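You operate a simulated robot arm through the tools that you are given. There is no shell and no other tool. Be economical: measure what you need, move in short steps, check, and stop when the job is done.

You run a simulated robot arm. Do the job below in one go: nothing can be reset, and whatever is moved stays where it is left.

TASK
Take the purple sponge and leave it on the top of the frame bench. Open the black-handled drawer, take the short black spacer bar and put it in the inside of the black-handled drawer, then shut the drawer. Put one of the blue edge clips from the shelf at bank two in the inside of the grey file tray. Any order will do.

It is judged by the outcome, as a careful person would: the job done as asked, and still so three seconds after it is handed in. It fails if anything else is knocked over, pushed out of place, dropped, spilled or broken.

THE ROBOT
A 6-joint arm with a fingered hand on a trunk, on a base that drives. Base frame: it is fixed to the floor where the robot stands at the start and does not move with it; the origin is under the middle of the robot, x ahead of it, y to its left, z up. Units: m, degrees, N and s.
With the tool pointing down near the work surface it reaches from about 0.46 to 0.92 m from the robot's upright axis, wherever it stands. Its first joint turns from -166.0 to 166.0 degrees. Places, roughly: black-handled drawer [-4.2, -0.7, 0.7]; blue edge clip (3x3x5 cm) [-10.8, 10.6, 1.1]; inside of the black-handled drawer [-4.2, -0.7, 0.7]; inside of the grey file tray (25x20 cm) [-10.36, 13.3, 0.9]; short black spacer bar [-4.75, 0.5, 0.75]; top of the frame bench [-1.4, 1.7, 0.9]. Payload 5 kg.
Tool frame: the origin (TCP) lies between the finger pads and is the grasp point; the fingertips stand 0.036 m ahead of it; z points along the fingers, y is the line along which they close. The gripper opens to 0.12 m. The gripper's body begins 0.042 m behind the TCP. The gripper is a hand of 4 fingers: y runs from the thumb to the fingers, the wrist lies at [-0.019, -0.123, -0.211] in the tool frame.
Orientation is told as [roll, pitch, yaw] about the base's x, y, z axes, in that order, counted from this pose: with the fingers straight down and the wrist toward the robot, the tool's x, y and z point along [0, 1, 0], [1, 0, 0] and [0, 0, -1] of the base frame.

THE INTERFACE
- The arm moves only by the tool move_arm. Its argument "increments" is a list of rows, each a list of 6 numbers: the shift along the tool's x, y, z in m, then the turn, a rotation vector about the tool's x, y, z in degrees. In form: [[x, y, z, wx, wy, wz], ...]. A call has 1 to 12 rows; each row shifts and turns the commanded pose from where the row before left it, along the tool's axes as they then stand. A row lasts 0.2 s, in which the tool goes at most 0.05 m and 8.6 degrees; a call with a longer step from one row to the next is refused whole. A pose out of reach is approached as far as the arm can. The call stops where the force on the tool passes 40 N (or 10 N more than at its start, if that is more) or the arm is blocked; 0.2 s more then pass. In this call time passes only in rows, and 0.2 s behind the last. It gives the time, the measured TCP pose, the force on the tool (base axes), the opening and the grip force at its end, in the units of the frame above (readings bear some noise), with the torque about the TCP (base axes, N m) and any sound that the robot's microphone picked up, and new pictures: "views" is both (left out), scene, wrist or none.
- Cameras (640 x 400 px; columns grow to the right, rows downward): "scene" is now at [0.1109, -0.0129, 1.5665]; the picture's right is [-0.05, -1.00, -0.00], its down [-0.57, 0.03, -0.82] and it looks along [0.82, -0.04, -0.57] (base axes); focal length 249 px, centre (320, 200). "wrist" rides on the gripper at [0.073, -0.101, -0.142] in the tool frame; the picture's right is [-0.79, 0.29, -0.54], its down [-0.56, -0.70, 0.44] and it looks along [-0.25, 0.65, 0.71] (tool axes); focal length 280 px, centre (320, 200). There is no depth. A picture from a camera that has moved, and an enlarged one, comes with that camera's place and axes in the base frame and with its lens. The place of the scene camera against the robot may be out by one fixed shift of up to 0.025 m in any direction.
- slide_trunk(by): slides the trunk up (or, below 0, down) by that many m; the arm and the scene camera ride with it, the base frame stays. It gives what a move gives, with no picture.
- steer(legs): drives the robot by 1 to 6 legs, each [ahead, turn to the left] in m and degrees, along the robot's own axes; the way and the turn of a leg run together, so that a leg with both is an arc; at most 1.5 m and 180 degrees a leg. The arm and the cameras ride along, it lands a little off, and it stops where it bumps. It gives what a move gives, and a new picture of the scene camera.
- curl_fingers(index, middle, ring, thumb_bend, thumb_turn): sets how far each is bent, from 0 (flat) to 1 (curled in); at 0.3 the hand is open as for a grip, at 0.7 the pads meet at the TCP. One left out holds its place. A second passes; each finger stops where it meets its share of the squeeze, and holds until it gets a number again. It is the only way to open and close the hand. It gives what a move gives, with no picture; readings hold the bend of each and the force on the fingers (four entries, about 0 where the hand has none), thumb and palm. thumb_turn goes from beside the hand (0) to across from the fingers (1), as for a grip.
- pan_tilt(pan, tilt): turns the head with the scene camera to pan (to the left, within 86 degrees either way) and tilt (down, from -29 to 69), counted from straight ahead of the robot. It gives what a move gives, and a new picture of the scene camera.
- close_up(camera, box): a new picture of the part [left, top, right, bottom] of that camera's present view, enlarged. No time passes.
- finish_job(): hands the job in; it is judged then, once.

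Work in short steps. Places have to be worked out from the pictures, the camera data and where the tool is seen: move nearer, look again, correct. Check each grasp and each placing, and mend what went wrong. You have 165 turns and 260 pictures in all, those below and enlarged ones among them. Open the gripper and draw the arm clear of the work before you hand the job in, unless the task says otherwise; then end with one line.

The tools are called after "Request:" by a JSON object that holds its "op" and its "data". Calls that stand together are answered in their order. move_arm: Moves the arm, as the interface text tells. Its arguments: {"type":"object","properties":{"increments":{"type":"array"},"views":{"type":"string","enum":["both","scene","wrist","none"]}},"required":["increments"]} The other tools are called the same way: slide_trunk (by) slides the trunk up or down; curl_fingers (index, middle, ring, thumb_bend, thumb_turn) moves the fingers one by one; steer (legs) drives the base; pan_tilt (pan, tilt) turns the head that bears the scene camera; close_up (camera, box) takes an enlarged picture of a part of a camera's view; finish_job () hands the job in.

At the start:

```text
t: 0.0
ee_pos: [0.693, -0.1744, 1.087]
orientation: [-0.1, 0.1, 0.0]
ft_force: [0.0, -1.2, 0.3]
moment: [0.0, 0.0, 0.0]
opening: 0.1196
finger_force: 0.0
shape: jaw
bend: [0.3, 0.3, 0.3, 0.3, 0.98]
finger forces: [0.0, 0.1, 0.0, 0.0, 0.0, 0.1]
trunk travel left (down, up): [-0.544, 0.296]
robot x, y, heading: [0.0003, 0.0054, -0.1]
head pan, tilt: [-2.7, 35.0]
```

scene: 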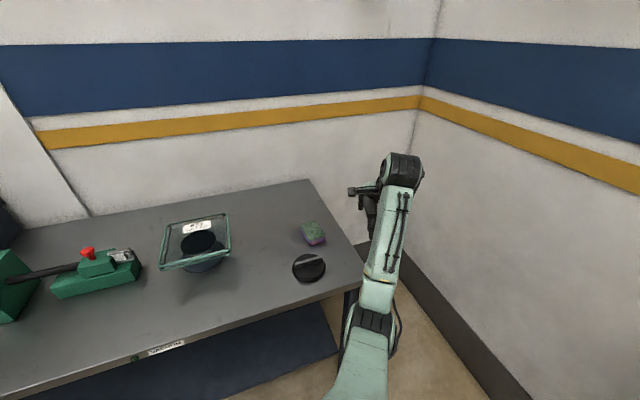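
wrist: 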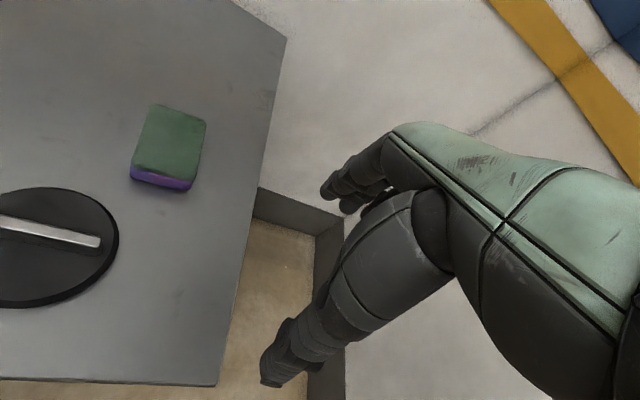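

The sponge lies ahead, at roughly (0.83–0.87, 0.0). I'll enlarge both views to judge its size and its gap to the black disc.

Request:
{"op": "close_up", "data": {"camera": "scene", "box": [220, 180, 380, 300]}}

Request:
{"op": "close_up", "data": {"camera": "wrist", "box": [0, 60, 320, 320]}}

```text
3.33 times, centred on (300, 240) of scene
camera zoom: at [0.1109, -0.0129, 1.5665], right [-0.05, -1.0, 0.0], down [-0.57, 0.03, -0.82], along [0.82, -0.04, -0.57], focal length 831 px, centre (387, 67)
```

zoom: 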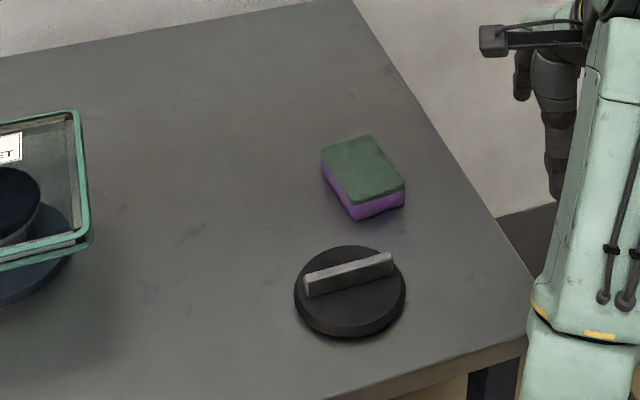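

```text
1.54 times, centred on (160, 190) of wrist
camera zoom: at [0.5908, -0.1024, 1.2298], right [0.29, -0.79, 0.54], down [-0.7, -0.56, -0.44], along [0.65, -0.25, -0.71], focal length 431 px, centre (566, 215)
```

zoom: 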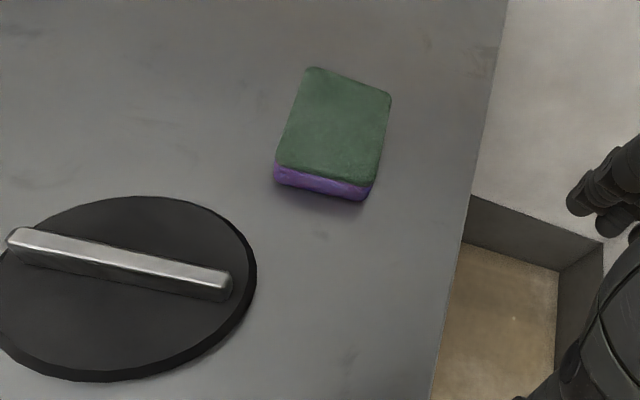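

The sponge is about 11×7 cm, with its centre near (0.844, 0.008) and its long axis about 23° off x. I'll turn the hand so it closes across the short side and shift toward the sponge at a safe height.

Request:
{"op": "move_arm", "data": {"increments": [[0, 0, 0, 0, 0, 8.25], [0, 0, 0, 0, 0, 8.25], [0, 0, 0, 0, 0, 8.25], [0, 0, 0, 0, 0, 8.25], [0, 0, 0, 0, 0, 8.25], [0, 0, 0, 0, 0, 8.25], [0, 0, 0, 0, 0, 8.25], [0, 0, 0, 0, 0, 8.25], [0.04, -0.02, 0, 0, 0, 0], [0.04, -0.02, 0, 0, 0, 0], [0.04, -0.02, 0, 0, 0, 0], [0.04, -0.02, 0, 0, 0, 0]]}}

```text
t: 2.6
ee_pos: [0.8326, -0.0465, 1.0685]
orientation: [-0.1, -0.1, -66.1]
ft_force: [-0.1, -0.1, 1.0]
moment: [-0.02, 0.02, -0.03]
opening: 0.1197
finger_force: 0.1
shape: jaw
bend: [0.3, 0.3, 0.3, 0.3, 0.98]
finger forces: [0.1, 0.0, 0.0, 0.0, 0.1, 0.0]
out of reach, approached as far as the arm can: row 3, 4, 5, 6, 7, 8
trunk travel left (down, up): [-0.544, 0.296]
robot x, y, heading: [-0.0021, -0.0024, 0.1]
head pan, tilt: [-2.7, 35.0]
camera scene: at [0.1116, -0.0109, 1.5664], right [-0.05, -1.0, 0.0], down [-0.57, 0.03, -0.82], along [0.82, -0.04, -0.57], focal length 249 px, centre (320, 200)
camera wrist: at [0.858, 0.0758, 1.2103], right [-0.6, -0.58, 0.54], down [-0.8, 0.41, -0.44], along [0.03, -0.7, -0.71], focal length 280 px, centre (320, 200)
```

scene: 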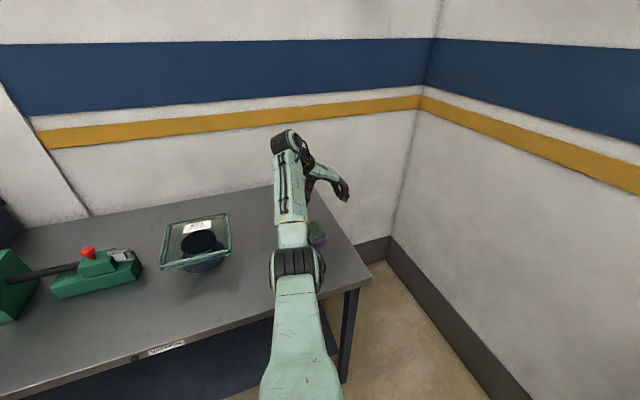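
wrist: 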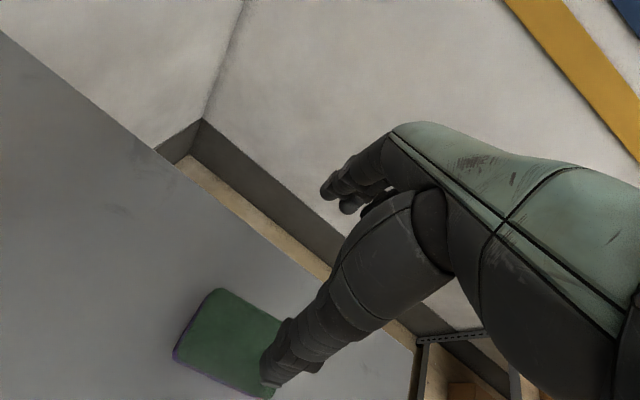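

Triangulating the two wrist views puts the sponge top at z≈0.937, so the bench is nearer 0.90 than 0.84. That moves its centre to about (0.800, -0.011). I'll shift over it and come down part of the way.

Request:
{"op": "move_arm", "data": {"increments": [[-0.008, -0.023, 0, 0, 0, 0], [-0.008, -0.023, 0, 0, 0, 0], [0, 0, 0.03, 0, 0, 0], [0, 0, 0, 0, 0, 0]]}}

```text
t: 3.6
ee_pos: [0.7979, -0.011, 1.0364]
orientation: [-0.1, 0.1, -66.0]
ft_force: [0.1, -0.1, -0.6]
moment: [-0.02, 0.0, 0.02]
opening: 0.1198
finger_force: 0.1
shape: jaw
bend: [0.3, 0.3, 0.3, 0.3, 0.98]
finger forces: [0.0, 0.0, 0.0, 0.0, 0.1, 0.0]
trunk travel left (down, up): [-0.544, 0.296]
robot x, y, heading: [0.0005, -0.0017, -0.0]
head pan, tilt: [-2.7, 35.0]
camera scene: at [0.1103, -0.0122, 1.5666], right [-0.05, -1.0, 0.0], down [-0.57, 0.03, -0.82], along [0.82, -0.04, -0.57], focal length 249 px, centre (320, 200)
camera wrist: at [0.8225, 0.111, 1.1788], right [-0.6, -0.58, 0.54], down [-0.8, 0.41, -0.44], along [0.04, -0.7, -0.71], focal length 280 px, centre (320, 200)
```

scene: 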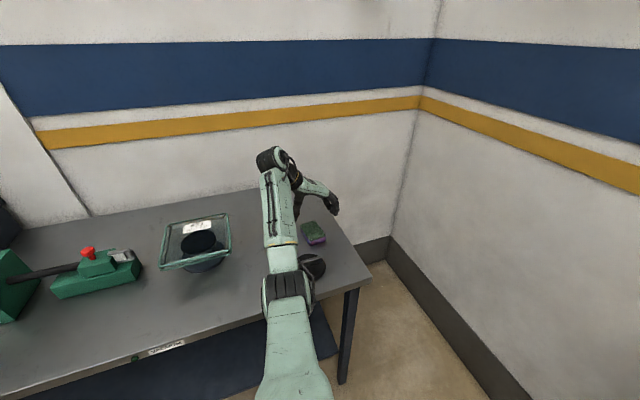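
wrist: 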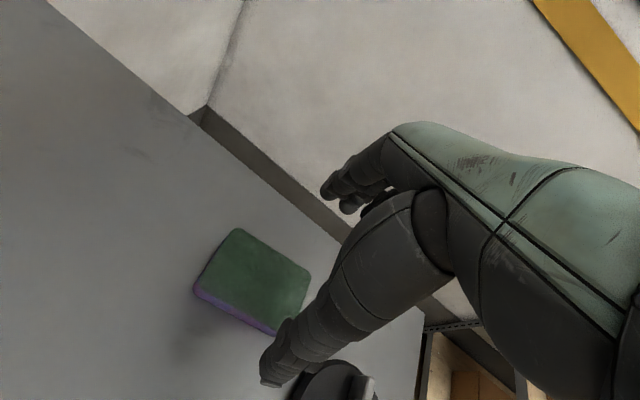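

The sponge shows between thumb and fingers, with its top at about 0.934. I'll nudge +x and come down.

Request:
{"op": "move_arm", "data": {"increments": [[0.008, 0, 0.02, 0, 0, 0], [0, 0, 0.025, 0, 0, 0], [0, 0, 0.02, 0, 0, 0], [0, 0, 0.01, 0, 0, 0], [0, 0, 0, 0, 0, 0]], "views": "wrist"}}

```text
t: 4.8
ee_pos: [0.8066, -0.0075, 0.9592]
orientation: [-0.1, 0.0, -66.0]
ft_force: [0.6, -1.2, -0.2]
moment: [0.03, -0.03, -0.01]
opening: 0.1197
finger_force: 0.1
shape: jaw
bend: [0.3, 0.3, 0.3, 0.3, 0.98]
finger forces: [0.1, 0.1, 0.0, 0.0, 0.0, 0.1]
trunk travel left (down, up): [-0.544, 0.296]
robot x, y, heading: [0.0015, -0.0019, 0.1]
head pan, tilt: [-2.7, 35.0]
camera wrist: at [0.8313, 0.1135, 1.1031], right [-0.6, -0.58, 0.54], down [-0.8, 0.41, -0.44], along [0.04, -0.7, -0.71], focal length 280 px, centre (320, 200)
```

wrist: 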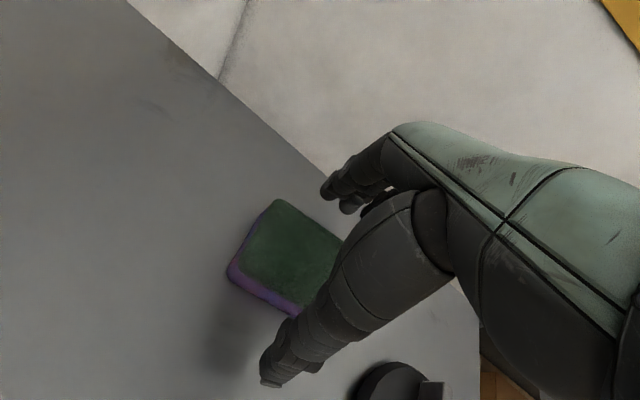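

By my measure the bench is at z≈0.908 and the sponge about 27 mm thick, so fingertips near 0.912 will do. I'll come down 1 cm more and close.

Request:
{"op": "move_arm", "data": {"increments": [[0, 0, 0.006, 0, 0, 0], [0, 0, 0.005, 0, 0, 0], [0, 0, 0, 0, 0, 0]], "views": "none"}}

Request:
{"op": "curl_fingers", "data": {"index": 0.7, "middle": 0.7, "ring": 0.7, "thumb_bend": 0.7}}

```text
t: 5.6
ee_pos: [0.8077, -0.0078, 0.95]
orientation: [0.0, 0.0, -66.0]
ft_force: [-0.4, 0.1, -0.2]
moment: [0.03, -0.03, -0.01]
opening: 0.1198
finger_force: 0.0
shape: jaw
bend: [0.3, 0.3, 0.3, 0.3, 0.98]
finger forces: [0.0, 0.0, 0.1, 0.0, 0.0, 0.0]
trunk travel left (down, up): [-0.544, 0.296]
robot x, y, heading: [0.0015, 0.0014, 0.2]
head pan, tilt: [-2.7, 35.0]
```

```text
t: 6.6
ee_pos: [0.8081, -0.0084, 0.9491]
orientation: [0.0, 0.0, -66.0]
ft_force: [-0.2, -0.1, -0.3]
moment: [0.0, 0.01, -0.04]
opening: 0.0645
finger_force: 26.4
shape: fingers
bend: [0.57, 0.62, 0.64, 0.49, 0.94]
finger forces: [10.0, 9.8, 6.4, 0.1, 26.8, 0.0]
trunk travel left (down, up): [-0.544, 0.296]
robot x, y, heading: [0.004, -0.0016, -0.2]
head pan, tilt: [-2.7, 35.0]
```

The hand has gripped something at 64 mm opening and 26 N, which fits the sponge. I'll lift and check.

Request:
{"op": "move_arm", "data": {"increments": [[0, 0, -0.02, 0, 0, 0], [0, 0, -0.04, 0, 0, 0], [0, 0, -0.04, 0, 0, 0], [0, 0, -0.04, 0, 0, 0]]}}

Request:
{"op": "close_up", "data": {"camera": "wrist", "box": [200, 150, 420, 400]}}

```text
t: 7.6
ee_pos: [0.8088, -0.009, 1.0898]
orientation: [0.0, 0.1, -66.0]
ft_force: [0.2, -0.5, 0.4]
moment: [0.01, 0.01, 0.01]
opening: 0.0644
finger_force: 26.3
shape: fingers
bend: [0.57, 0.62, 0.64, 0.49, 0.94]
finger forces: [10.0, 9.8, 6.4, 0.0, 26.7, 0.1]
trunk travel left (down, up): [-0.544, 0.296]
robot x, y, heading: [0.0005, 0.001, -0.2]
head pan, tilt: [-2.7, 35.0]
camera scene: at [0.11, -0.0129, 1.5665], right [-0.05, -1.0, 0.0], down [-0.57, 0.03, -0.82], along [0.82, -0.04, -0.57], focal length 249 px, centre (320, 200)
camera wrist: at [0.8327, 0.1118, 1.2333], right [-0.6, -0.58, 0.54], down [-0.8, 0.41, -0.44], along [0.04, -0.7, -0.71], focal length 280 px, centre (320, 200)
```

scene: 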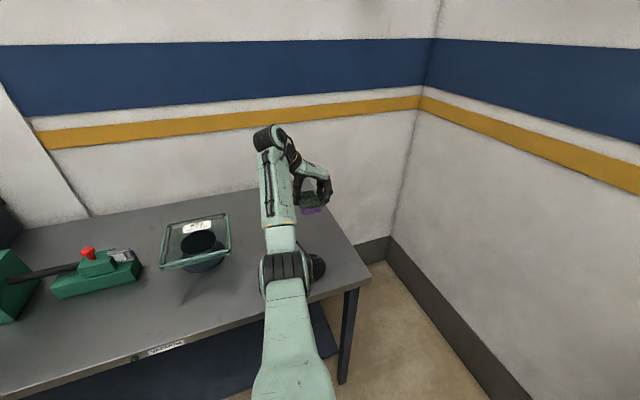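
wrist: 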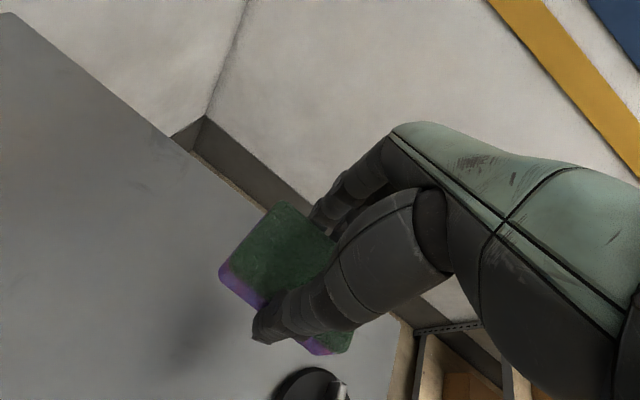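

```text
1.60 times, centred on (310, 275) of wrist
camera zoom: at [0.8327, 0.1118, 1.2333], right [-0.6, -0.58, 0.54], down [-0.8, 0.41, -0.44], along [0.04, -0.7, -0.71], focal length 449 px, centre (336, 80)
```

zoom: 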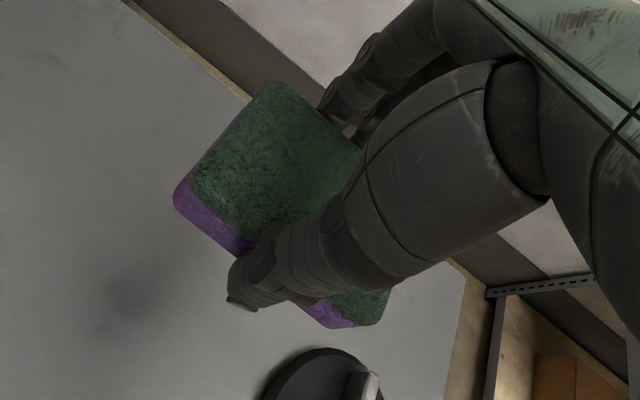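

The sponge is held. I'll look left and right to learn the room before driving.

Request:
{"op": "pan_tilt", "data": {"pan": 80, "tilt": 20}}

Request:
{"op": "pan_tilt", "data": {"pan": -80, "tilt": 20}}

```text
t: 9.2
ee_pos: [0.8087, -0.0094, 1.0897]
orientation: [0.0, 0.1, -65.9]
ft_force: [0.9, 0.5, 0.4]
moment: [0.0, 0.01, -0.02]
opening: 0.0645
finger_force: 25.6
shape: fingers
bend: [0.57, 0.62, 0.64, 0.49, 0.94]
finger forces: [10.1, 9.8, 6.3, 0.0, 26.7, 0.0]
trunk travel left (down, up): [-0.544, 0.296]
robot x, y, heading: [-0.001, 0.004, -0.1]
head pan, tilt: [80.0, 20.0]
camera scene: at [0.0392, 0.0831, 1.5904], right [0.98, -0.17, 0.0], down [-0.06, -0.34, -0.94], along [0.16, 0.93, -0.34], focal length 249 px, centre (320, 200)
```

scene: 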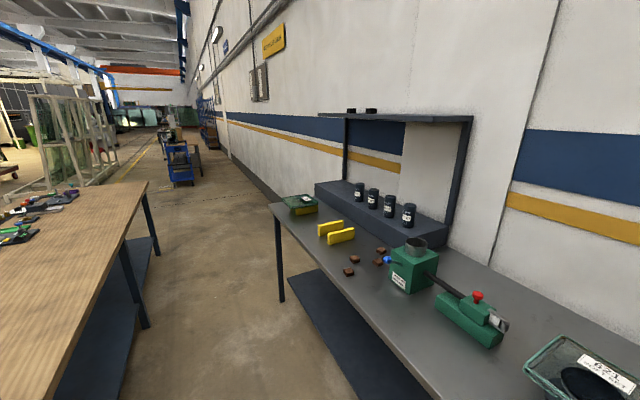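

```text
t: 11.6
ee_pos: [0.8099, -0.0093, 1.0893]
orientation: [0.1, 0.0, -66.0]
ft_force: [0.9, -0.2, 0.5]
moment: [0.0, -0.02, -0.01]
opening: 0.0646
finger_force: 26.2
shape: fingers
bend: [0.57, 0.62, 0.64, 0.49, 0.94]
finger forces: [10.0, 9.8, 6.4, 0.1, 26.7, 0.1]
trunk travel left (down, up): [-0.544, 0.296]
robot x, y, heading: [-0.0019, 0.0017, -0.0]
head pan, tilt: [-80.0, 20.0]
camera scene: at [0.0392, -0.1003, 1.5904], right [-0.98, -0.17, 0.0], down [-0.06, 0.34, -0.94], along [0.16, -0.93, -0.34], focal length 249 px, centre (320, 200)
```

scene: 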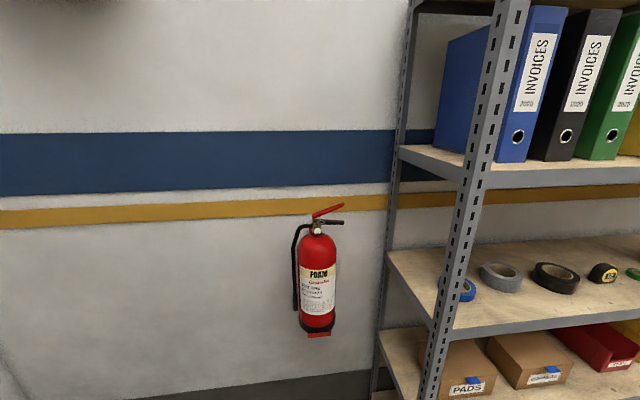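

The wooden bench on my left is the frame bench; its near edge runs roughly from (-0.5, 0.6) to (-1.25, 2.8). I'll pull the arm in and up so I can turn safely.

Request:
{"op": "move_arm", "data": {"increments": [[-0.041, -0.018, 0, 0, 0, 0], [-0.041, -0.018, 0, 0, 0, 0], [-0.041, -0.018, 0, 0, 0, 0], [-0.041, -0.018, 0, 0, 0, 0], [-0.041, -0.018, 0, 0, 0, 0], [-0.041, -0.018, 0, 0, 0, 0], [-0.041, -0.018, 0, 0, 0, 0]], "views": "none"}}

Request:
{"op": "slide_trunk", "data": {"by": 0.2}}

Request:
{"op": "pan_tilt", "data": {"pan": 0, "tilt": 35}}

```text
t: 13.2
ee_pos: [0.6774, -0.0575, 0.9579]
orientation: [0.3, -0.3, -65.7]
ft_force: [15.9, 7.9, 17.7]
moment: [0.53, -0.14, -0.49]
opening: 0.0636
finger_force: 25.4
shape: fingers
bend: [0.54, 0.67, 0.7, 0.52, 0.9]
finger forces: [15.8, 3.7, 0.0, 0.0, 30.3, 0.0]
out of reach, approached as far as the arm can: row 1, 2, 3, 4, 5, 6, 7
trunk travel left (down, up): [-0.544, 0.296]
robot x, y, heading: [-0.0007, 0.0004, -0.0]
head pan, tilt: [-80.0, 20.0]
```

```text
t: 15.4
ee_pos: [0.6759, -0.062, 1.1562]
orientation: [0.2, -0.1, -66.0]
ft_force: [0.8, -0.3, 0.5]
moment: [0.02, 0.01, 0.01]
opening: 0.0631
finger_force: 24.8
shape: fingers
bend: [0.54, 0.65, 0.69, 0.51, 0.95]
finger forces: [16.2, 7.0, 1.4, 0.0, 25.2, 0.1]
trunk travel left (down, up): [-0.744, 0.096]
robot x, y, heading: [-0.0051, -0.0014, -0.1]
head pan, tilt: [-80.0, 20.0]
```

```text
t: 16.9
ee_pos: [0.6756, -0.0621, 1.1571]
orientation: [0.0, -0.2, -65.9]
ft_force: [0.2, -0.1, -0.1]
moment: [-0.03, -0.01, 0.0]
opening: 0.0632
finger_force: 24.4
shape: fingers
bend: [0.54, 0.65, 0.69, 0.51, 0.95]
finger forces: [16.3, 6.9, 1.4, 0.0, 25.2, 0.0]
trunk travel left (down, up): [-0.744, 0.096]
robot x, y, heading: [0.0029, 0.0045, 0.2]
head pan, tilt: [0.0, 35.0]
camera scene: at [0.111, -0.0087, 1.7665], right [0.0, -1.0, 0.0], down [-0.57, 0.0, -0.82], along [0.82, 0.0, -0.57], focal length 249 px, centre (320, 200)
```

scene: 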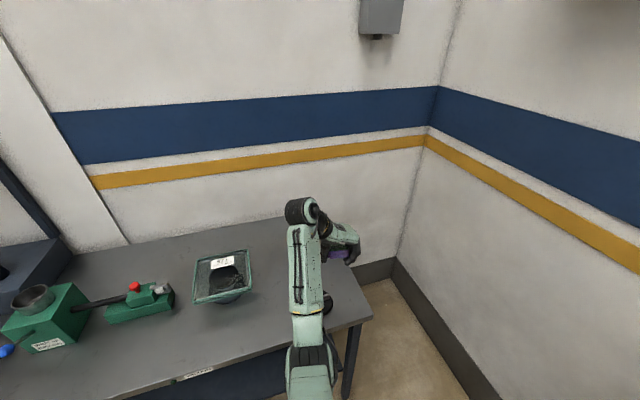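

The out-of-reach path dipped and touched something, most likely the disc. I need to check the disc and the sponge.

Request:
{"op": "close_up", "data": {"camera": "wrist", "box": [0, 0, 640, 400]}}

Request:
{"op": "close_up", "data": {"camera": "scene", "box": [260, 190, 420, 340]}}

```text
1.00 times, centred on (320, 200) of wrist
camera zoom: at [0.6996, 0.0612, 1.2994], right [-0.6, -0.58, 0.54], down [-0.8, 0.41, -0.45], along [0.04, -0.7, -0.71], focal length 280 px, centre (320, 200)
```

zoom: 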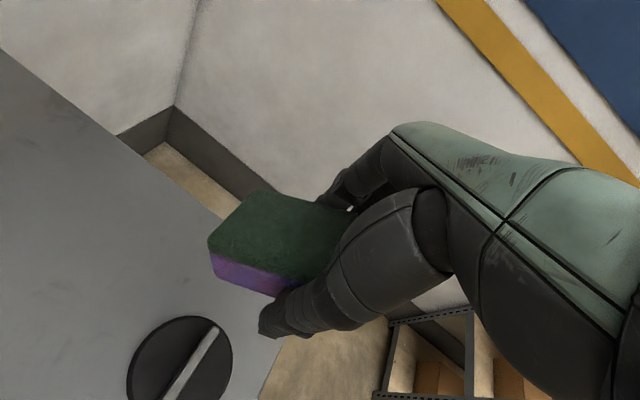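

```text
2.67 times, centred on (340, 265) of scene
camera zoom: at [0.111, -0.0087, 1.7665], right [0.0, -1.0, 0.0], down [-0.57, 0.0, -0.82], along [0.82, 0.0, -0.57], focal length 665 px, centre (267, 27)
```

zoom: 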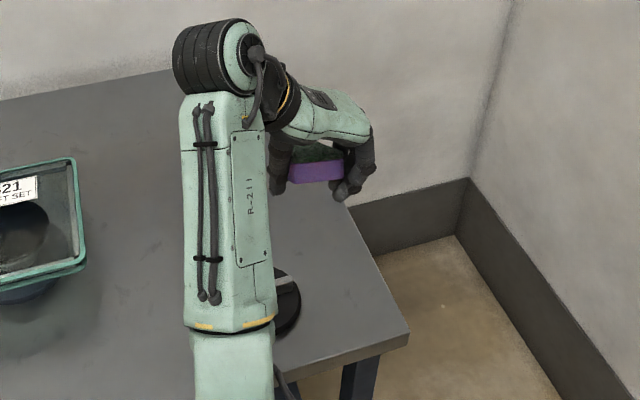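

The disc and its handle are where they were to within a few mm, and the sponge is still held. I'll raise the trunk further and turn left in place toward the frame bench.

Request:
{"op": "slide_trunk", "data": {"by": 0.09}}

Request:
{"op": "steer", "data": {"legs": [[0, 60]]}}

Request:
{"op": "pan_tilt", "data": {"pan": 60, "tilt": 25}}

```text
t: 18.2
ee_pos: [0.6765, -0.061, 1.2453]
orientation: [0.1, -0.2, -66.0]
ft_force: [0.6, 0.5, -0.6]
moment: [0.02, 0.02, 0.01]
opening: 0.0633
finger_force: 25.3
shape: fingers
bend: [0.54, 0.65, 0.69, 0.51, 0.95]
finger forces: [16.1, 7.0, 1.4, 0.1, 25.2, 0.0]
trunk travel left (down, up): [-0.834, 0.006]
robot x, y, heading: [-0.0012, 0.001, 0.2]
head pan, tilt: [0.0, 35.0]
```

```text
t: 21.2
ee_pos: [0.3933, 0.5541, 1.2461]
orientation: [0.1, -0.2, -5.9]
ft_force: [-0.3, -0.2, -0.4]
moment: [-0.03, 0.02, -0.02]
opening: 0.0633
finger_force: 24.3
shape: fingers
bend: [0.54, 0.65, 0.69, 0.51, 0.95]
finger forces: [16.2, 6.6, 1.3, 0.0, 24.9, 0.0]
trunk travel left (down, up): [-0.834, 0.006]
robot x, y, heading: [0.002, 0.0023, 59.8]
head pan, tilt: [0.0, 35.0]
camera scene: at [0.0523, 0.0936, 1.8565], right [0.86, -0.5, 0.0], down [-0.29, -0.5, -0.82], along [0.41, 0.71, -0.57], focal length 249 px, centre (320, 200)
```

scene: 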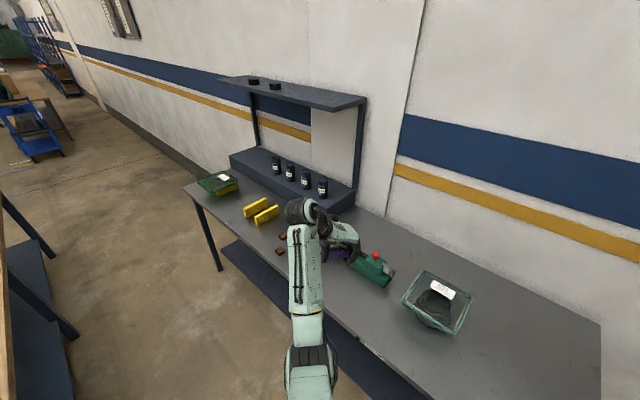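

```text
t: 22.5
ee_pos: [0.3925, 0.5533, 1.2475]
orientation: [0.1, -0.2, -6.0]
ft_force: [0.1, -0.3, -0.1]
moment: [0.01, 0.0, 0.01]
opening: 0.0635
finger_force: 24.6
shape: fingers
bend: [0.54, 0.65, 0.69, 0.51, 0.95]
finger forces: [16.1, 6.7, 1.4, 0.0, 24.9, 0.0]
trunk travel left (down, up): [-0.834, 0.006]
robot x, y, heading: [0.001, -0.0048, 60.0]
head pan, tilt: [60.0, 25.0]
camera scene: at [-0.0381, 0.0975, 1.8723], right [0.87, 0.5, 0.0], down [0.21, -0.37, -0.91], along [-0.45, 0.79, -0.42], focal length 249 px, centre (320, 200)
```

scene: 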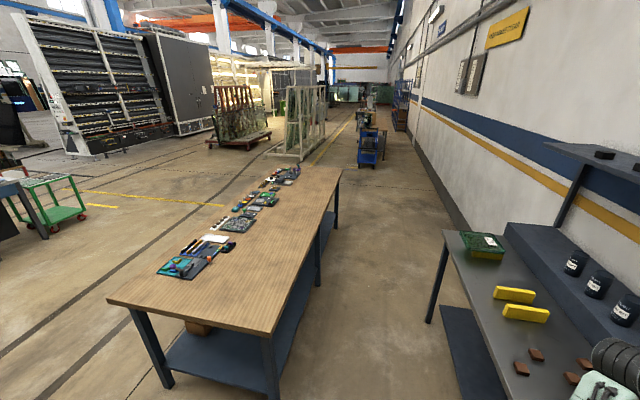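

The frame bench is clear. Its near end runs from (-0.57, 0.63) to (-1.41, 0.36), and the items start about 0.45 m in from the near corner. I'll turn left more and look at the floor behind me so I can approach the near end.

Request:
{"op": "steer", "data": {"legs": [[0, 60]]}}

Request:
{"op": "pan_tilt", "data": {"pan": 60, "tilt": 25}}

```text
t: 25.5
ee_pos: [-0.2783, 0.6201, 1.2462]
orientation: [0.1, -0.2, 53.5]
ft_force: [-0.5, 0.2, 0.8]
moment: [0.0, -0.03, -0.04]
opening: 0.0631
finger_force: 23.9
shape: fingers
bend: [0.54, 0.65, 0.69, 0.51, 0.95]
finger forces: [15.8, 6.3, 1.4, 0.0, 24.2, 0.0]
trunk travel left (down, up): [-0.834, 0.006]
robot x, y, heading: [0.0006, -0.001, 119.4]
head pan, tilt: [60.0, 25.0]
camera scene: at [-0.114, 0.0188, 1.8723], right [0.01, 1.0, 0.0], down [0.42, 0.0, -0.91], along [-0.91, 0.01, -0.42], focal length 249 px, centre (320, 200)
```

scene: 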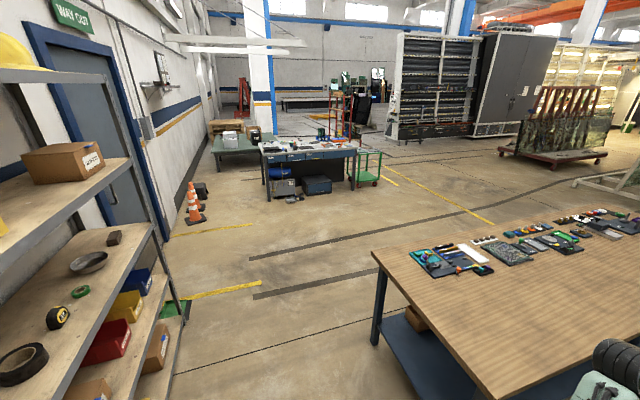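

```text
t: 26.1
ee_pos: [-0.2796, 0.6197, 1.2471]
orientation: [0.1, -0.2, 53.5]
ft_force: [-0.7, 0.1, -0.7]
moment: [-0.03, -0.01, -0.02]
opening: 0.063
finger_force: 24.3
shape: fingers
bend: [0.54, 0.65, 0.69, 0.51, 0.95]
finger forces: [15.9, 6.3, 1.3, 0.0, 24.0, 0.1]
trunk travel left (down, up): [-0.834, 0.006]
robot x, y, heading: [0.0026, -0.0067, 119.7]
head pan, tilt: [60.0, 25.0]
camera scene: at [-0.1142, 0.0187, 1.8723], right [0.01, 1.0, 0.0], down [0.42, 0.0, -0.91], along [-0.91, 0.01, -0.42], focal length 249 px, centre (320, 200)
```

scene: 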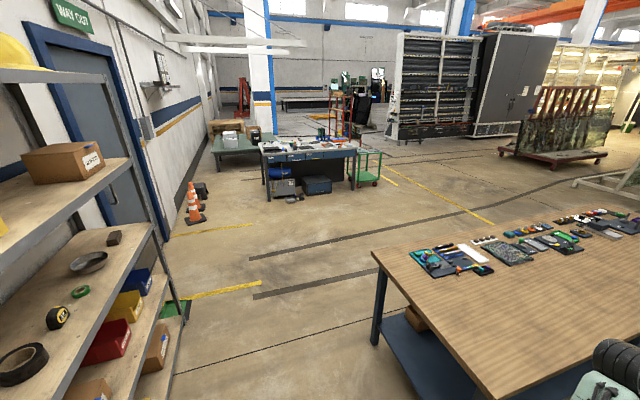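

The way is clear: shelf on the left (y<-0.8), bench on the right. I'll drive to about (-0.6, 0.05) and face the near end of the frame bench.

Request:
{"op": "steer", "data": {"legs": [[0, 56], [0.6, 0], [0, -71]]}}

Request:
{"op": "pan_tilt", "data": {"pan": 0, "tilt": 40}}

```text
t: 35.1
ee_pos: [-0.6857, 0.7347, 1.2468]
orientation: [0.1, -0.2, 36.1]
ft_force: [0.0, 0.2, -0.1]
moment: [0.03, 0.0, 0.03]
opening: 0.0627
finger_force: 22.3
shape: fingers
bend: [0.54, 0.65, 0.69, 0.51, 0.95]
finger forces: [15.2, 5.6, 1.0, 0.0, 22.7, 0.0]
trunk travel left (down, up): [-0.834, 0.006]
robot x, y, heading: [-0.6017, 0.0638, 102.0]
head pan, tilt: [60.0, 25.0]
camera scene: at [-0.706, 0.1093, 1.8723], right [0.31, 0.95, 0.0], down [0.4, -0.13, -0.91], along [-0.86, 0.28, -0.42], focal length 249 px, centre (320, 200)
```

scene: 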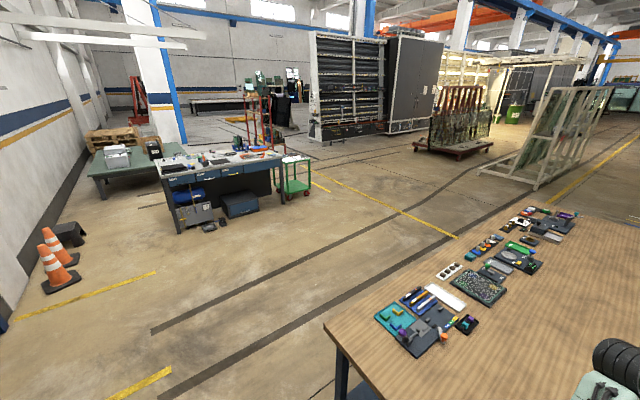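

```text
t: 36.5
ee_pos: [-0.6854, 0.734, 1.247]
orientation: [0.1, -0.2, 36.1]
ft_force: [-0.7, 0.8, -0.4]
moment: [0.03, 0.02, 0.01]
opening: 0.0628
finger_force: 22.2
shape: fingers
bend: [0.54, 0.65, 0.69, 0.51, 0.95]
finger forces: [15.3, 5.8, 1.0, 0.1, 22.7, 0.0]
trunk travel left (down, up): [-0.834, 0.006]
robot x, y, heading: [-0.604, 0.0609, 101.7]
head pan, tilt: [0.0, 40.0]
camera scene: at [-0.6359, 0.164, 1.849], right [0.98, 0.21, 0.0], down [0.13, -0.63, -0.77], along [-0.16, 0.75, -0.64], focal length 249 px, centre (320, 200)
```

scene: 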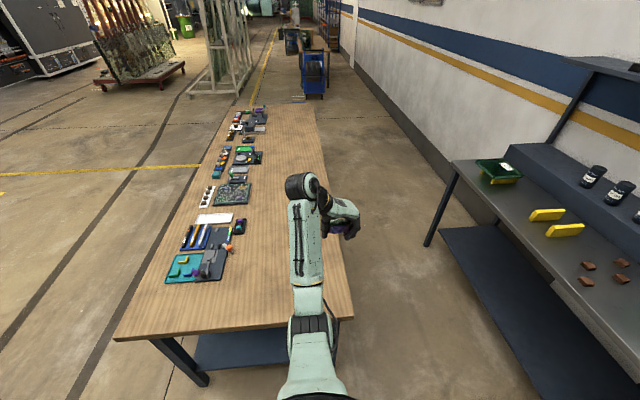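

The hand is near the right edge. A free spot is about (-0.85, 0.82), some 0.3 m from the items. I'll move over it.

Request:
{"op": "move_arm", "data": {"increments": [[0.0417, -0.0207, 0, 0, 0, 0], [0.0417, -0.0207, 0, 0, 0, 0], [0.0417, -0.0207, 0, 0, 0, 0], [0.0417, -0.0207, 0, 0, 0, 0]], "views": "none"}}

Request:
{"op": "slide_trunk", "data": {"by": -0.2}}

Request:
{"op": "close_up", "data": {"camera": "wrist", "box": [0, 0, 640, 400]}}

Request:
{"op": "close_up", "data": {"camera": "scene", "box": [120, 80, 440, 400]}}

```text
t: 37.5
ee_pos: [-0.8518, 0.8199, 1.2447]
orientation: [0.0, -0.4, 36.1]
ft_force: [-1.0, 0.1, -0.2]
moment: [-0.03, -0.03, 0.0]
opening: 0.0627
finger_force: 22.7
shape: fingers
bend: [0.54, 0.65, 0.69, 0.51, 0.95]
finger forces: [15.1, 5.8, 1.0, 0.1, 22.4, 0.0]
trunk travel left (down, up): [-0.834, 0.006]
robot x, y, heading: [-0.607, 0.058, 102.1]
head pan, tilt: [0.0, 40.0]
```

```text
t: 39.6
ee_pos: [-0.8479, 0.8198, 1.0457]
orientation: [0.1, -0.2, 36.1]
ft_force: [0.2, -0.2, -0.2]
moment: [0.0, -0.01, 0.02]
opening: 0.0626
finger_force: 21.9
shape: fingers
bend: [0.54, 0.65, 0.69, 0.51, 0.95]
finger forces: [14.9, 5.9, 1.0, 0.1, 22.3, 0.0]
trunk travel left (down, up): [-0.634, 0.206]
robot x, y, heading: [-0.6058, 0.0647, 101.9]
head pan, tilt: [0.0, 40.0]
```

```text
1.00 times, centred on (320, 200) of wrist
camera zoom: at [-0.9744, 0.8181, 1.1889], right [0.7, -0.47, 0.54], down [-0.23, -0.86, -0.45], along [0.68, 0.18, -0.71], focal length 280 px, centre (320, 200)
```

zoom: 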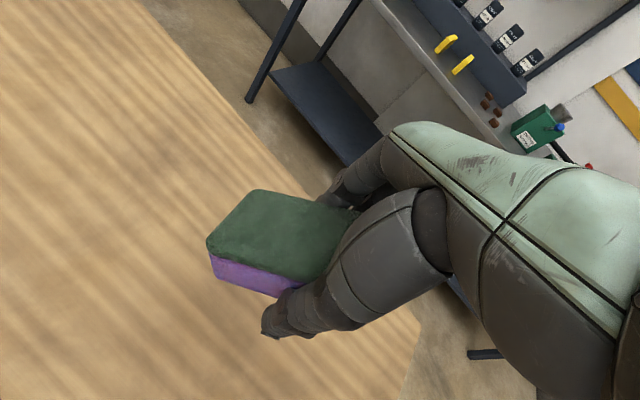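

```text
1.25 times, centred on (280, 240) of scene
camera zoom: at [-0.636, 0.1639, 1.649], right [0.98, 0.21, 0.0], down [0.13, -0.63, -0.77], along [-0.16, 0.75, -0.64], focal length 312 px, centre (370, 150)
```

zoom: 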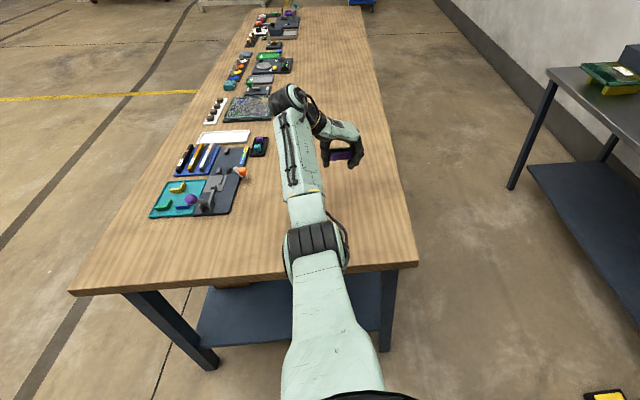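

The bench height is uncertain (0.80–0.90), so I'll lower stepwise and watch the force.

Request:
{"op": "move_arm", "data": {"increments": [[0, 0, 0.03, 0, 0, 0], [0, 0, 0.03, 0, 0, 0], [0, 0, 0.015, 0, 0, 0], [0, 0, 0.01, 0, 0, 0]], "views": "wrist"}}

```text
t: 40.6
ee_pos: [-0.8493, 0.8199, 0.9594]
orientation: [0.1, -0.2, 36.1]
ft_force: [-0.2, -0.5, 0.1]
moment: [-0.01, -0.02, 0.01]
opening: 0.0628
finger_force: 22.2
shape: fingers
bend: [0.54, 0.65, 0.69, 0.51, 0.95]
finger forces: [15.0, 5.7, 1.0, 0.1, 22.2, 0.0]
trunk travel left (down, up): [-0.634, 0.206]
robot x, y, heading: [-0.604, 0.0594, 101.9]
head pan, tilt: [0.0, 40.0]
camera wrist: at [-0.9741, 0.8188, 1.1027], right [0.7, -0.47, 0.54], down [-0.23, -0.86, -0.45], along [0.68, 0.18, -0.71], focal length 280 px, centre (320, 200)
```

wrist: 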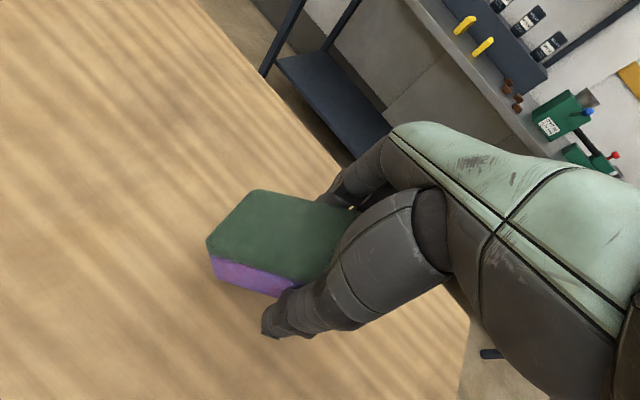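

No contact yet, so I keep lowering in 1 cm steps.

Request:
{"op": "move_arm", "data": {"increments": [[0, 0, 0.01, 0, 0, 0], [0, 0, 0.01, 0, 0, 0], [0, 0, 0.01, 0, 0, 0]], "views": "none"}}

Request:
{"op": "move_arm", "data": {"increments": [[0, 0, 0.01, 0, 0, 0], [0, 0, 0.01, 0, 0, 0]], "views": "wrist"}}

```text
t: 41.4
ee_pos: [-0.8483, 0.8201, 0.93]
orientation: [0.2, -0.2, 36.1]
ft_force: [-0.4, -1.0, 0.1]
moment: [-0.01, 0.01, 0.0]
opening: 0.0627
finger_force: 21.8
shape: fingers
bend: [0.54, 0.65, 0.69, 0.51, 0.95]
finger forces: [15.0, 5.8, 0.9, 0.1, 22.2, 0.0]
trunk travel left (down, up): [-0.634, 0.206]
robot x, y, heading: [-0.6033, 0.0603, 101.7]
head pan, tilt: [0.0, 40.0]
```

```text
t: 42.0
ee_pos: [-0.8471, 0.8179, 0.9157]
orientation: [0.3, -0.4, 36.1]
ft_force: [1.0, -6.4, 12.4]
moment: [0.34, 0.04, -0.03]
opening: 0.0627
finger_force: 23.8
shape: fingers
bend: [0.54, 0.65, 0.69, 0.51, 0.96]
finger forces: [13.8, 5.2, 2.9, 0.1, 24.8, 0.0]
trunk travel left (down, up): [-0.634, 0.206]
robot x, y, heading: [-0.6106, 0.0569, 102.1]
head pan, tilt: [0.0, 40.0]
camera wrist: at [-0.973, 0.816, 1.0576], right [0.7, -0.47, 0.54], down [-0.24, -0.86, -0.45], along [0.68, 0.19, -0.71], focal length 280 px, centre (320, 200)
```

wrist: 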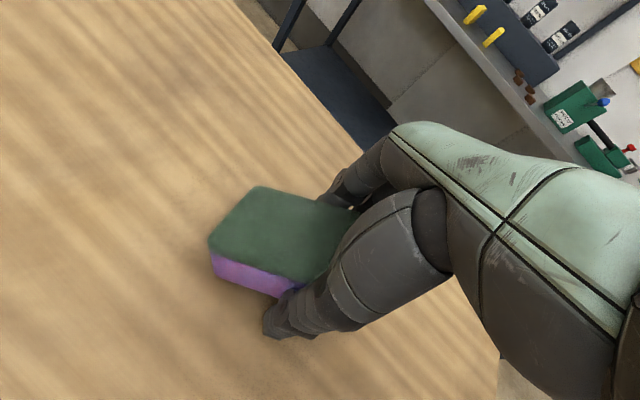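

Contact at z=0.916 with 12 N. I'll back off 3 mm, open, and lift.

Request:
{"op": "move_arm", "data": {"increments": [[0, 0, -0.003, 0, 0, 0]], "views": "none"}}

Request:
{"op": "curl_fingers", "data": {"index": 0.3, "middle": 0.3, "ring": 0.3, "thumb_bend": 0.3}}

Request:
{"op": "move_arm", "data": {"increments": [[0, 0, -0.03, 0, 0, 0], [0, 0, -0.04, 0, 0, 0], [0, 0, -0.04, 0, 0, 0]]}}

```text
t: 42.4
ee_pos: [-0.8485, 0.8179, 0.9144]
orientation: [0.2, -0.4, 36.1]
ft_force: [1.7, -3.8, 8.2]
moment: [0.26, 0.03, -0.03]
opening: 0.0627
finger_force: 23.4
shape: fingers
bend: [0.54, 0.65, 0.69, 0.51, 0.96]
finger forces: [14.6, 5.4, 2.6, 0.1, 24.0, 0.0]
trunk travel left (down, up): [-0.634, 0.206]
robot x, y, heading: [-0.6033, 0.0583, 102.1]
head pan, tilt: [0.0, 40.0]
```

```text
t: 43.4
ee_pos: [-0.8483, 0.8193, 0.9139]
orientation: [0.0, -0.1, 36.0]
ft_force: [-0.1, -0.8, 0.5]
moment: [0.03, 0.04, -0.02]
opening: 0.1227
finger_force: 0.0
shape: fingers
bend: [0.3, 0.3, 0.3, 0.3, 0.97]
finger forces: [0.0, 0.0, 0.0, 0.0, 0.1, 0.1]
trunk travel left (down, up): [-0.634, 0.206]
robot x, y, heading: [-0.6022, 0.062, 102.0]
head pan, tilt: [0.0, 40.0]
```

```text
t: 44.2
ee_pos: [-0.8491, 0.8216, 1.0246]
orientation: [0.0, -0.3, 36.1]
ft_force: [-0.3, -0.4, -0.5]
moment: [-0.02, 0.0, -0.02]
opening: 0.1231
finger_force: 0.1
shape: fingers
bend: [0.3, 0.3, 0.3, 0.3, 0.97]
finger forces: [0.0, 0.0, 0.0, 0.0, 0.1, 0.0]
trunk travel left (down, up): [-0.634, 0.206]
robot x, y, heading: [-0.6032, 0.0596, 102.1]
head pan, tilt: [0.0, 40.0]
camera scene: at [-0.6358, 0.1635, 1.6489], right [0.98, 0.21, 0.0], down [0.13, -0.63, -0.77], along [-0.16, 0.75, -0.64], focal length 249 px, centre (320, 200)
camera wrist: at [-0.9745, 0.8194, 1.1671], right [0.7, -0.47, 0.54], down [-0.23, -0.86, -0.45], along [0.68, 0.18, -0.71], focal length 280 px, centre (320, 200)
```

scene: 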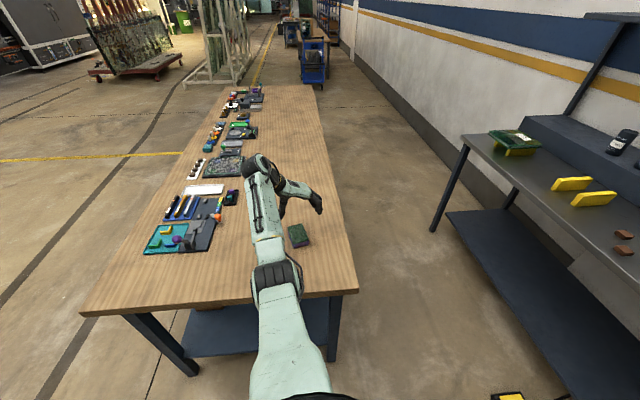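
wrist: 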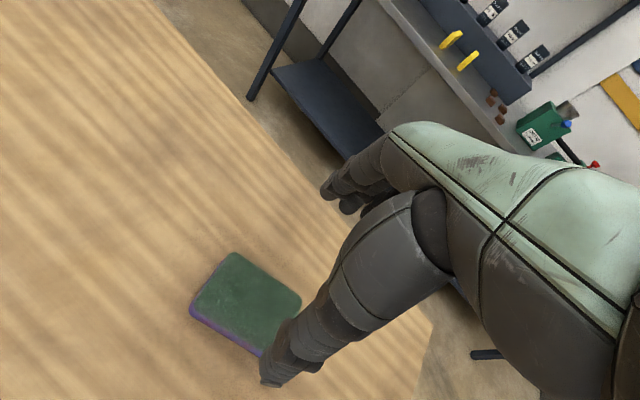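

The sponge is resting flat on the frame bench. I'll raise the trunk, unwind the hand's yaw and pull the arm in for the drive to the drawer bench.

Request:
{"op": "slide_trunk", "data": {"by": 0.2}}

Request:
{"op": "move_arm", "data": {"increments": [[0, 0, 0, 0, 0, -8.25], [0, 0, 0, 0, 0, -8.25], [0, 0, 0, 0, 0, -8.25], [0, 0, 0, 0, 0, -8.25], [0, 0, 0, 0, 0, -8.25], [0, 0, 0, 0, 0, -8.25], [0, 0, 0, 0, 0, -8.25], [0, 0, 0, 0, 0, -8.25], [0, -0.05, 0, 0, 0, 0], [0, -0.05, 0, 0, 0, 0], [0, -0.05, 0, 0, 0, 0], [0, -0.05, 0, 0, 0, 0]], "views": "scene"}}

```text
t: 46.4
ee_pos: [-0.8479, 0.8213, 1.2236]
orientation: [0.0, -0.2, 36.1]
ft_force: [0.7, 0.8, 0.1]
moment: [0.01, -0.04, 0.02]
opening: 0.1227
finger_force: 0.1
shape: fingers
bend: [0.3, 0.3, 0.3, 0.3, 0.97]
finger forces: [0.0, 0.0, 0.1, 0.0, 0.0, 0.0]
trunk travel left (down, up): [-0.834, 0.006]
robot x, y, heading: [-0.6054, 0.0603, 101.8]
head pan, tilt: [0.0, 40.0]
```

```text
t: 49.0
ee_pos: [-0.8047, 0.6218, 1.2248]
orientation: [-0.2, -0.5, 102.0]
ft_force: [-1.2, -0.7, 0.7]
moment: [0.01, 0.03, 0.0]
opening: 0.1232
finger_force: 0.1
shape: fingers
bend: [0.3, 0.3, 0.3, 0.3, 0.97]
finger forces: [0.0, 0.0, 0.0, 0.0, 0.1, 0.0]
trunk travel left (down, up): [-0.834, 0.006]
robot x, y, heading: [-0.603, 0.06, 101.8]
head pan, tilt: [0.0, 40.0]
camera scene: at [-0.6352, 0.16, 1.8493], right [0.98, 0.21, 0.0], down [0.13, -0.63, -0.77], along [-0.16, 0.75, -0.64], focal length 249 px, centre (320, 200)
```

scene: 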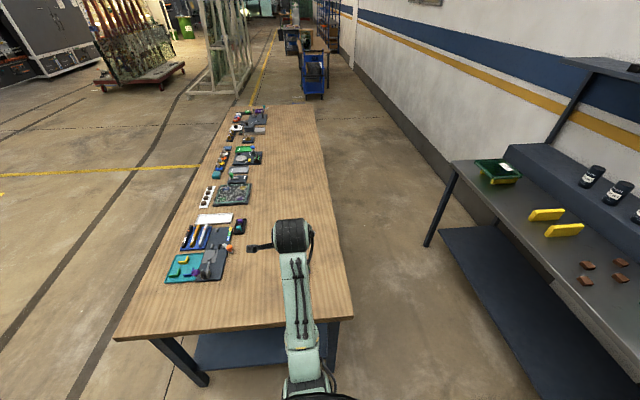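

Next I head toward the drawer bench, turning to about 195° so I pass clear of the frame bench corner.

Request:
{"op": "steer", "data": {"legs": [[0, 93], [1.3, 0]]}}

Request:
{"op": "pan_tilt", "data": {"pan": 0, "tilt": 20}}

```text
t: 59.6
ee_pos: [-2.3982, -0.5731, 1.223]
orientation: [-0.2, -0.2, -163.3]
ft_force: [-0.6, 0.1, 0.6]
moment: [0.02, 0.04, -0.01]
opening: 0.1233
finger_force: 0.1
shape: fingers
bend: [0.3, 0.3, 0.3, 0.3, 0.97]
finger forces: [0.1, 0.1, 0.1, 0.0, 0.0, 0.1]
trunk travel left (down, up): [-0.834, 0.006]
robot x, y, heading: [-1.8536, -0.3237, -163.3]
head pan, tilt: [0.0, 40.0]
camera scene: at [-1.9694, -0.3679, 1.849], right [-0.29, 0.96, 0.0], down [0.62, 0.18, -0.77], along [-0.73, -0.22, -0.64], focal length 249 px, centre (320, 200)
```

scene: 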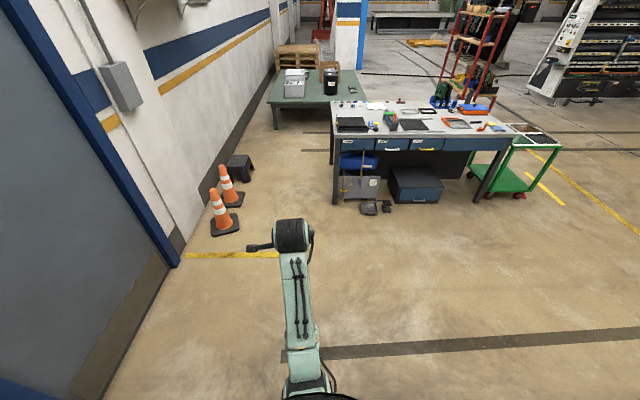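

```text
t: 60.4
ee_pos: [-2.3992, -0.5728, 1.2227]
orientation: [-0.2, -0.2, -163.2]
ft_force: [0.2, -0.2, -0.4]
moment: [-0.02, 0.02, 0.03]
opening: 0.1232
finger_force: 0.1
shape: fingers
bend: [0.3, 0.3, 0.3, 0.3, 0.97]
finger forces: [0.1, 0.0, 0.0, 0.1, 0.1, 0.0]
trunk travel left (down, up): [-0.834, 0.006]
robot x, y, heading: [-1.849, -0.3281, -163.6]
head pan, tilt: [0.0, 20.0]
camera scene: at [-1.9777, -0.3704, 1.8803], right [-0.29, 0.96, 0.0], down [0.33, 0.1, -0.94], along [-0.9, -0.27, -0.34], focal length 249 px, centre (320, 200)
```

scene: 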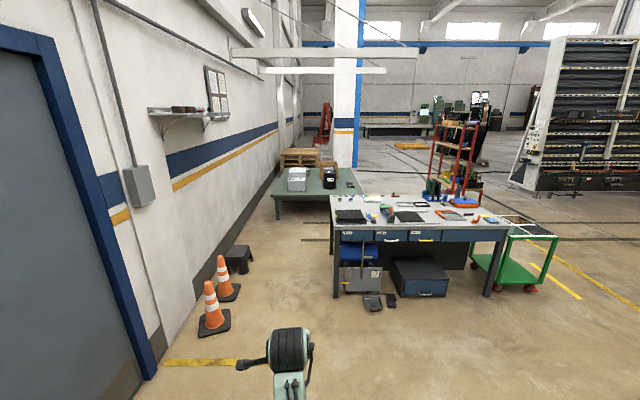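

Request:
{"op": "close_up", "data": {"camera": "scene", "box": [320, 170, 570, 320]}}

```text
2.56 times, centred on (445, 245) of scene
camera zoom: at [-1.9777, -0.3704, 1.8803], right [-0.29, 0.96, 0.0], down [0.33, 0.1, -0.94], along [-0.9, -0.27, -0.34], focal length 638 px, centre (0, 85)
```

zoom: 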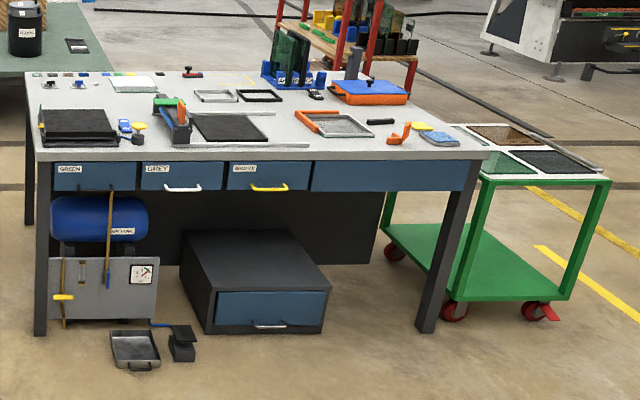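

The leftmost drawer (labelled GREEN) has the black handle, and a short black bar lies near the bench's right end. The bench is rotated about 20°. I'll drive closer, to about (-3.2, -0.33), and face it at heading 200°.

Request:
{"op": "steer", "data": {"legs": [[0, -16], [1.3, 0], [0, 19]]}}

Request:
{"op": "pan_tilt", "data": {"pan": 0, "tilt": 40}}

```text
t: 68.9
ee_pos: [-3.6744, -0.6356, 1.2231]
orientation: [-0.1, -0.1, -159.1]
ft_force: [-0.7, -0.6, 0.0]
moment: [0.05, 0.0, 0.02]
opening: 0.1236
finger_force: 0.0
shape: fingers
bend: [0.3, 0.3, 0.3, 0.3, 0.97]
finger forces: [0.0, 0.0, 0.1, 0.1, 0.1, 0.1]
trunk travel left (down, up): [-0.834, 0.006]
robot x, y, heading: [-3.1457, -0.3518, -159.3]
head pan, tilt: [0.0, 20.0]
camera scene: at [-3.2691, -0.4034, 1.8804], right [-0.36, 0.93, 0.0], down [0.32, 0.12, -0.94], along [-0.88, -0.33, -0.34], focal length 249 px, centre (320, 200)
```

scene: 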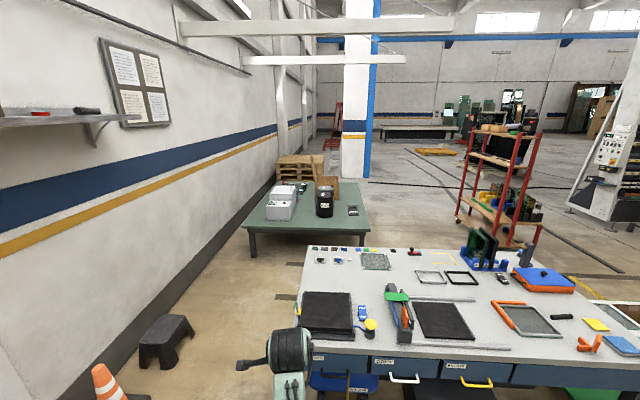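

```text
t: 69.7
ee_pos: [-3.674, -0.6368, 1.2227]
orientation: [-0.2, -0.2, -159.1]
ft_force: [-0.3, 0.3, -0.4]
moment: [-0.03, -0.01, 0.03]
opening: 0.1233
finger_force: 0.1
shape: fingers
bend: [0.3, 0.3, 0.3, 0.3, 0.97]
finger forces: [0.0, 0.0, 0.0, 0.0, 0.0, 0.1]
trunk travel left (down, up): [-0.834, 0.006]
robot x, y, heading: [-3.1481, -0.35, -159.1]
head pan, tilt: [0.0, 40.0]
camera scene: at [-3.2614, -0.4016, 1.849], right [-0.36, 0.93, 0.0], down [0.6, 0.23, -0.77], along [-0.72, -0.27, -0.64], focal length 249 px, centre (320, 200)
```

scene: 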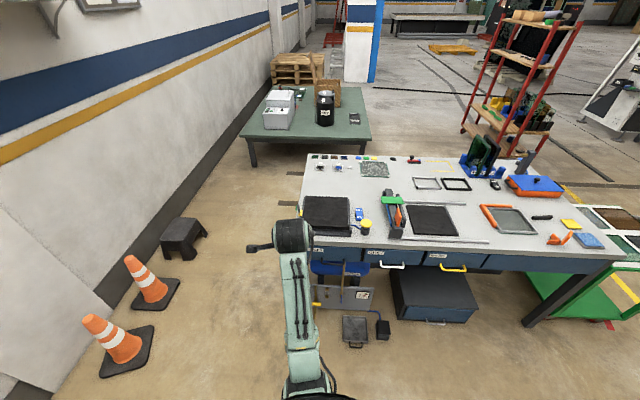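

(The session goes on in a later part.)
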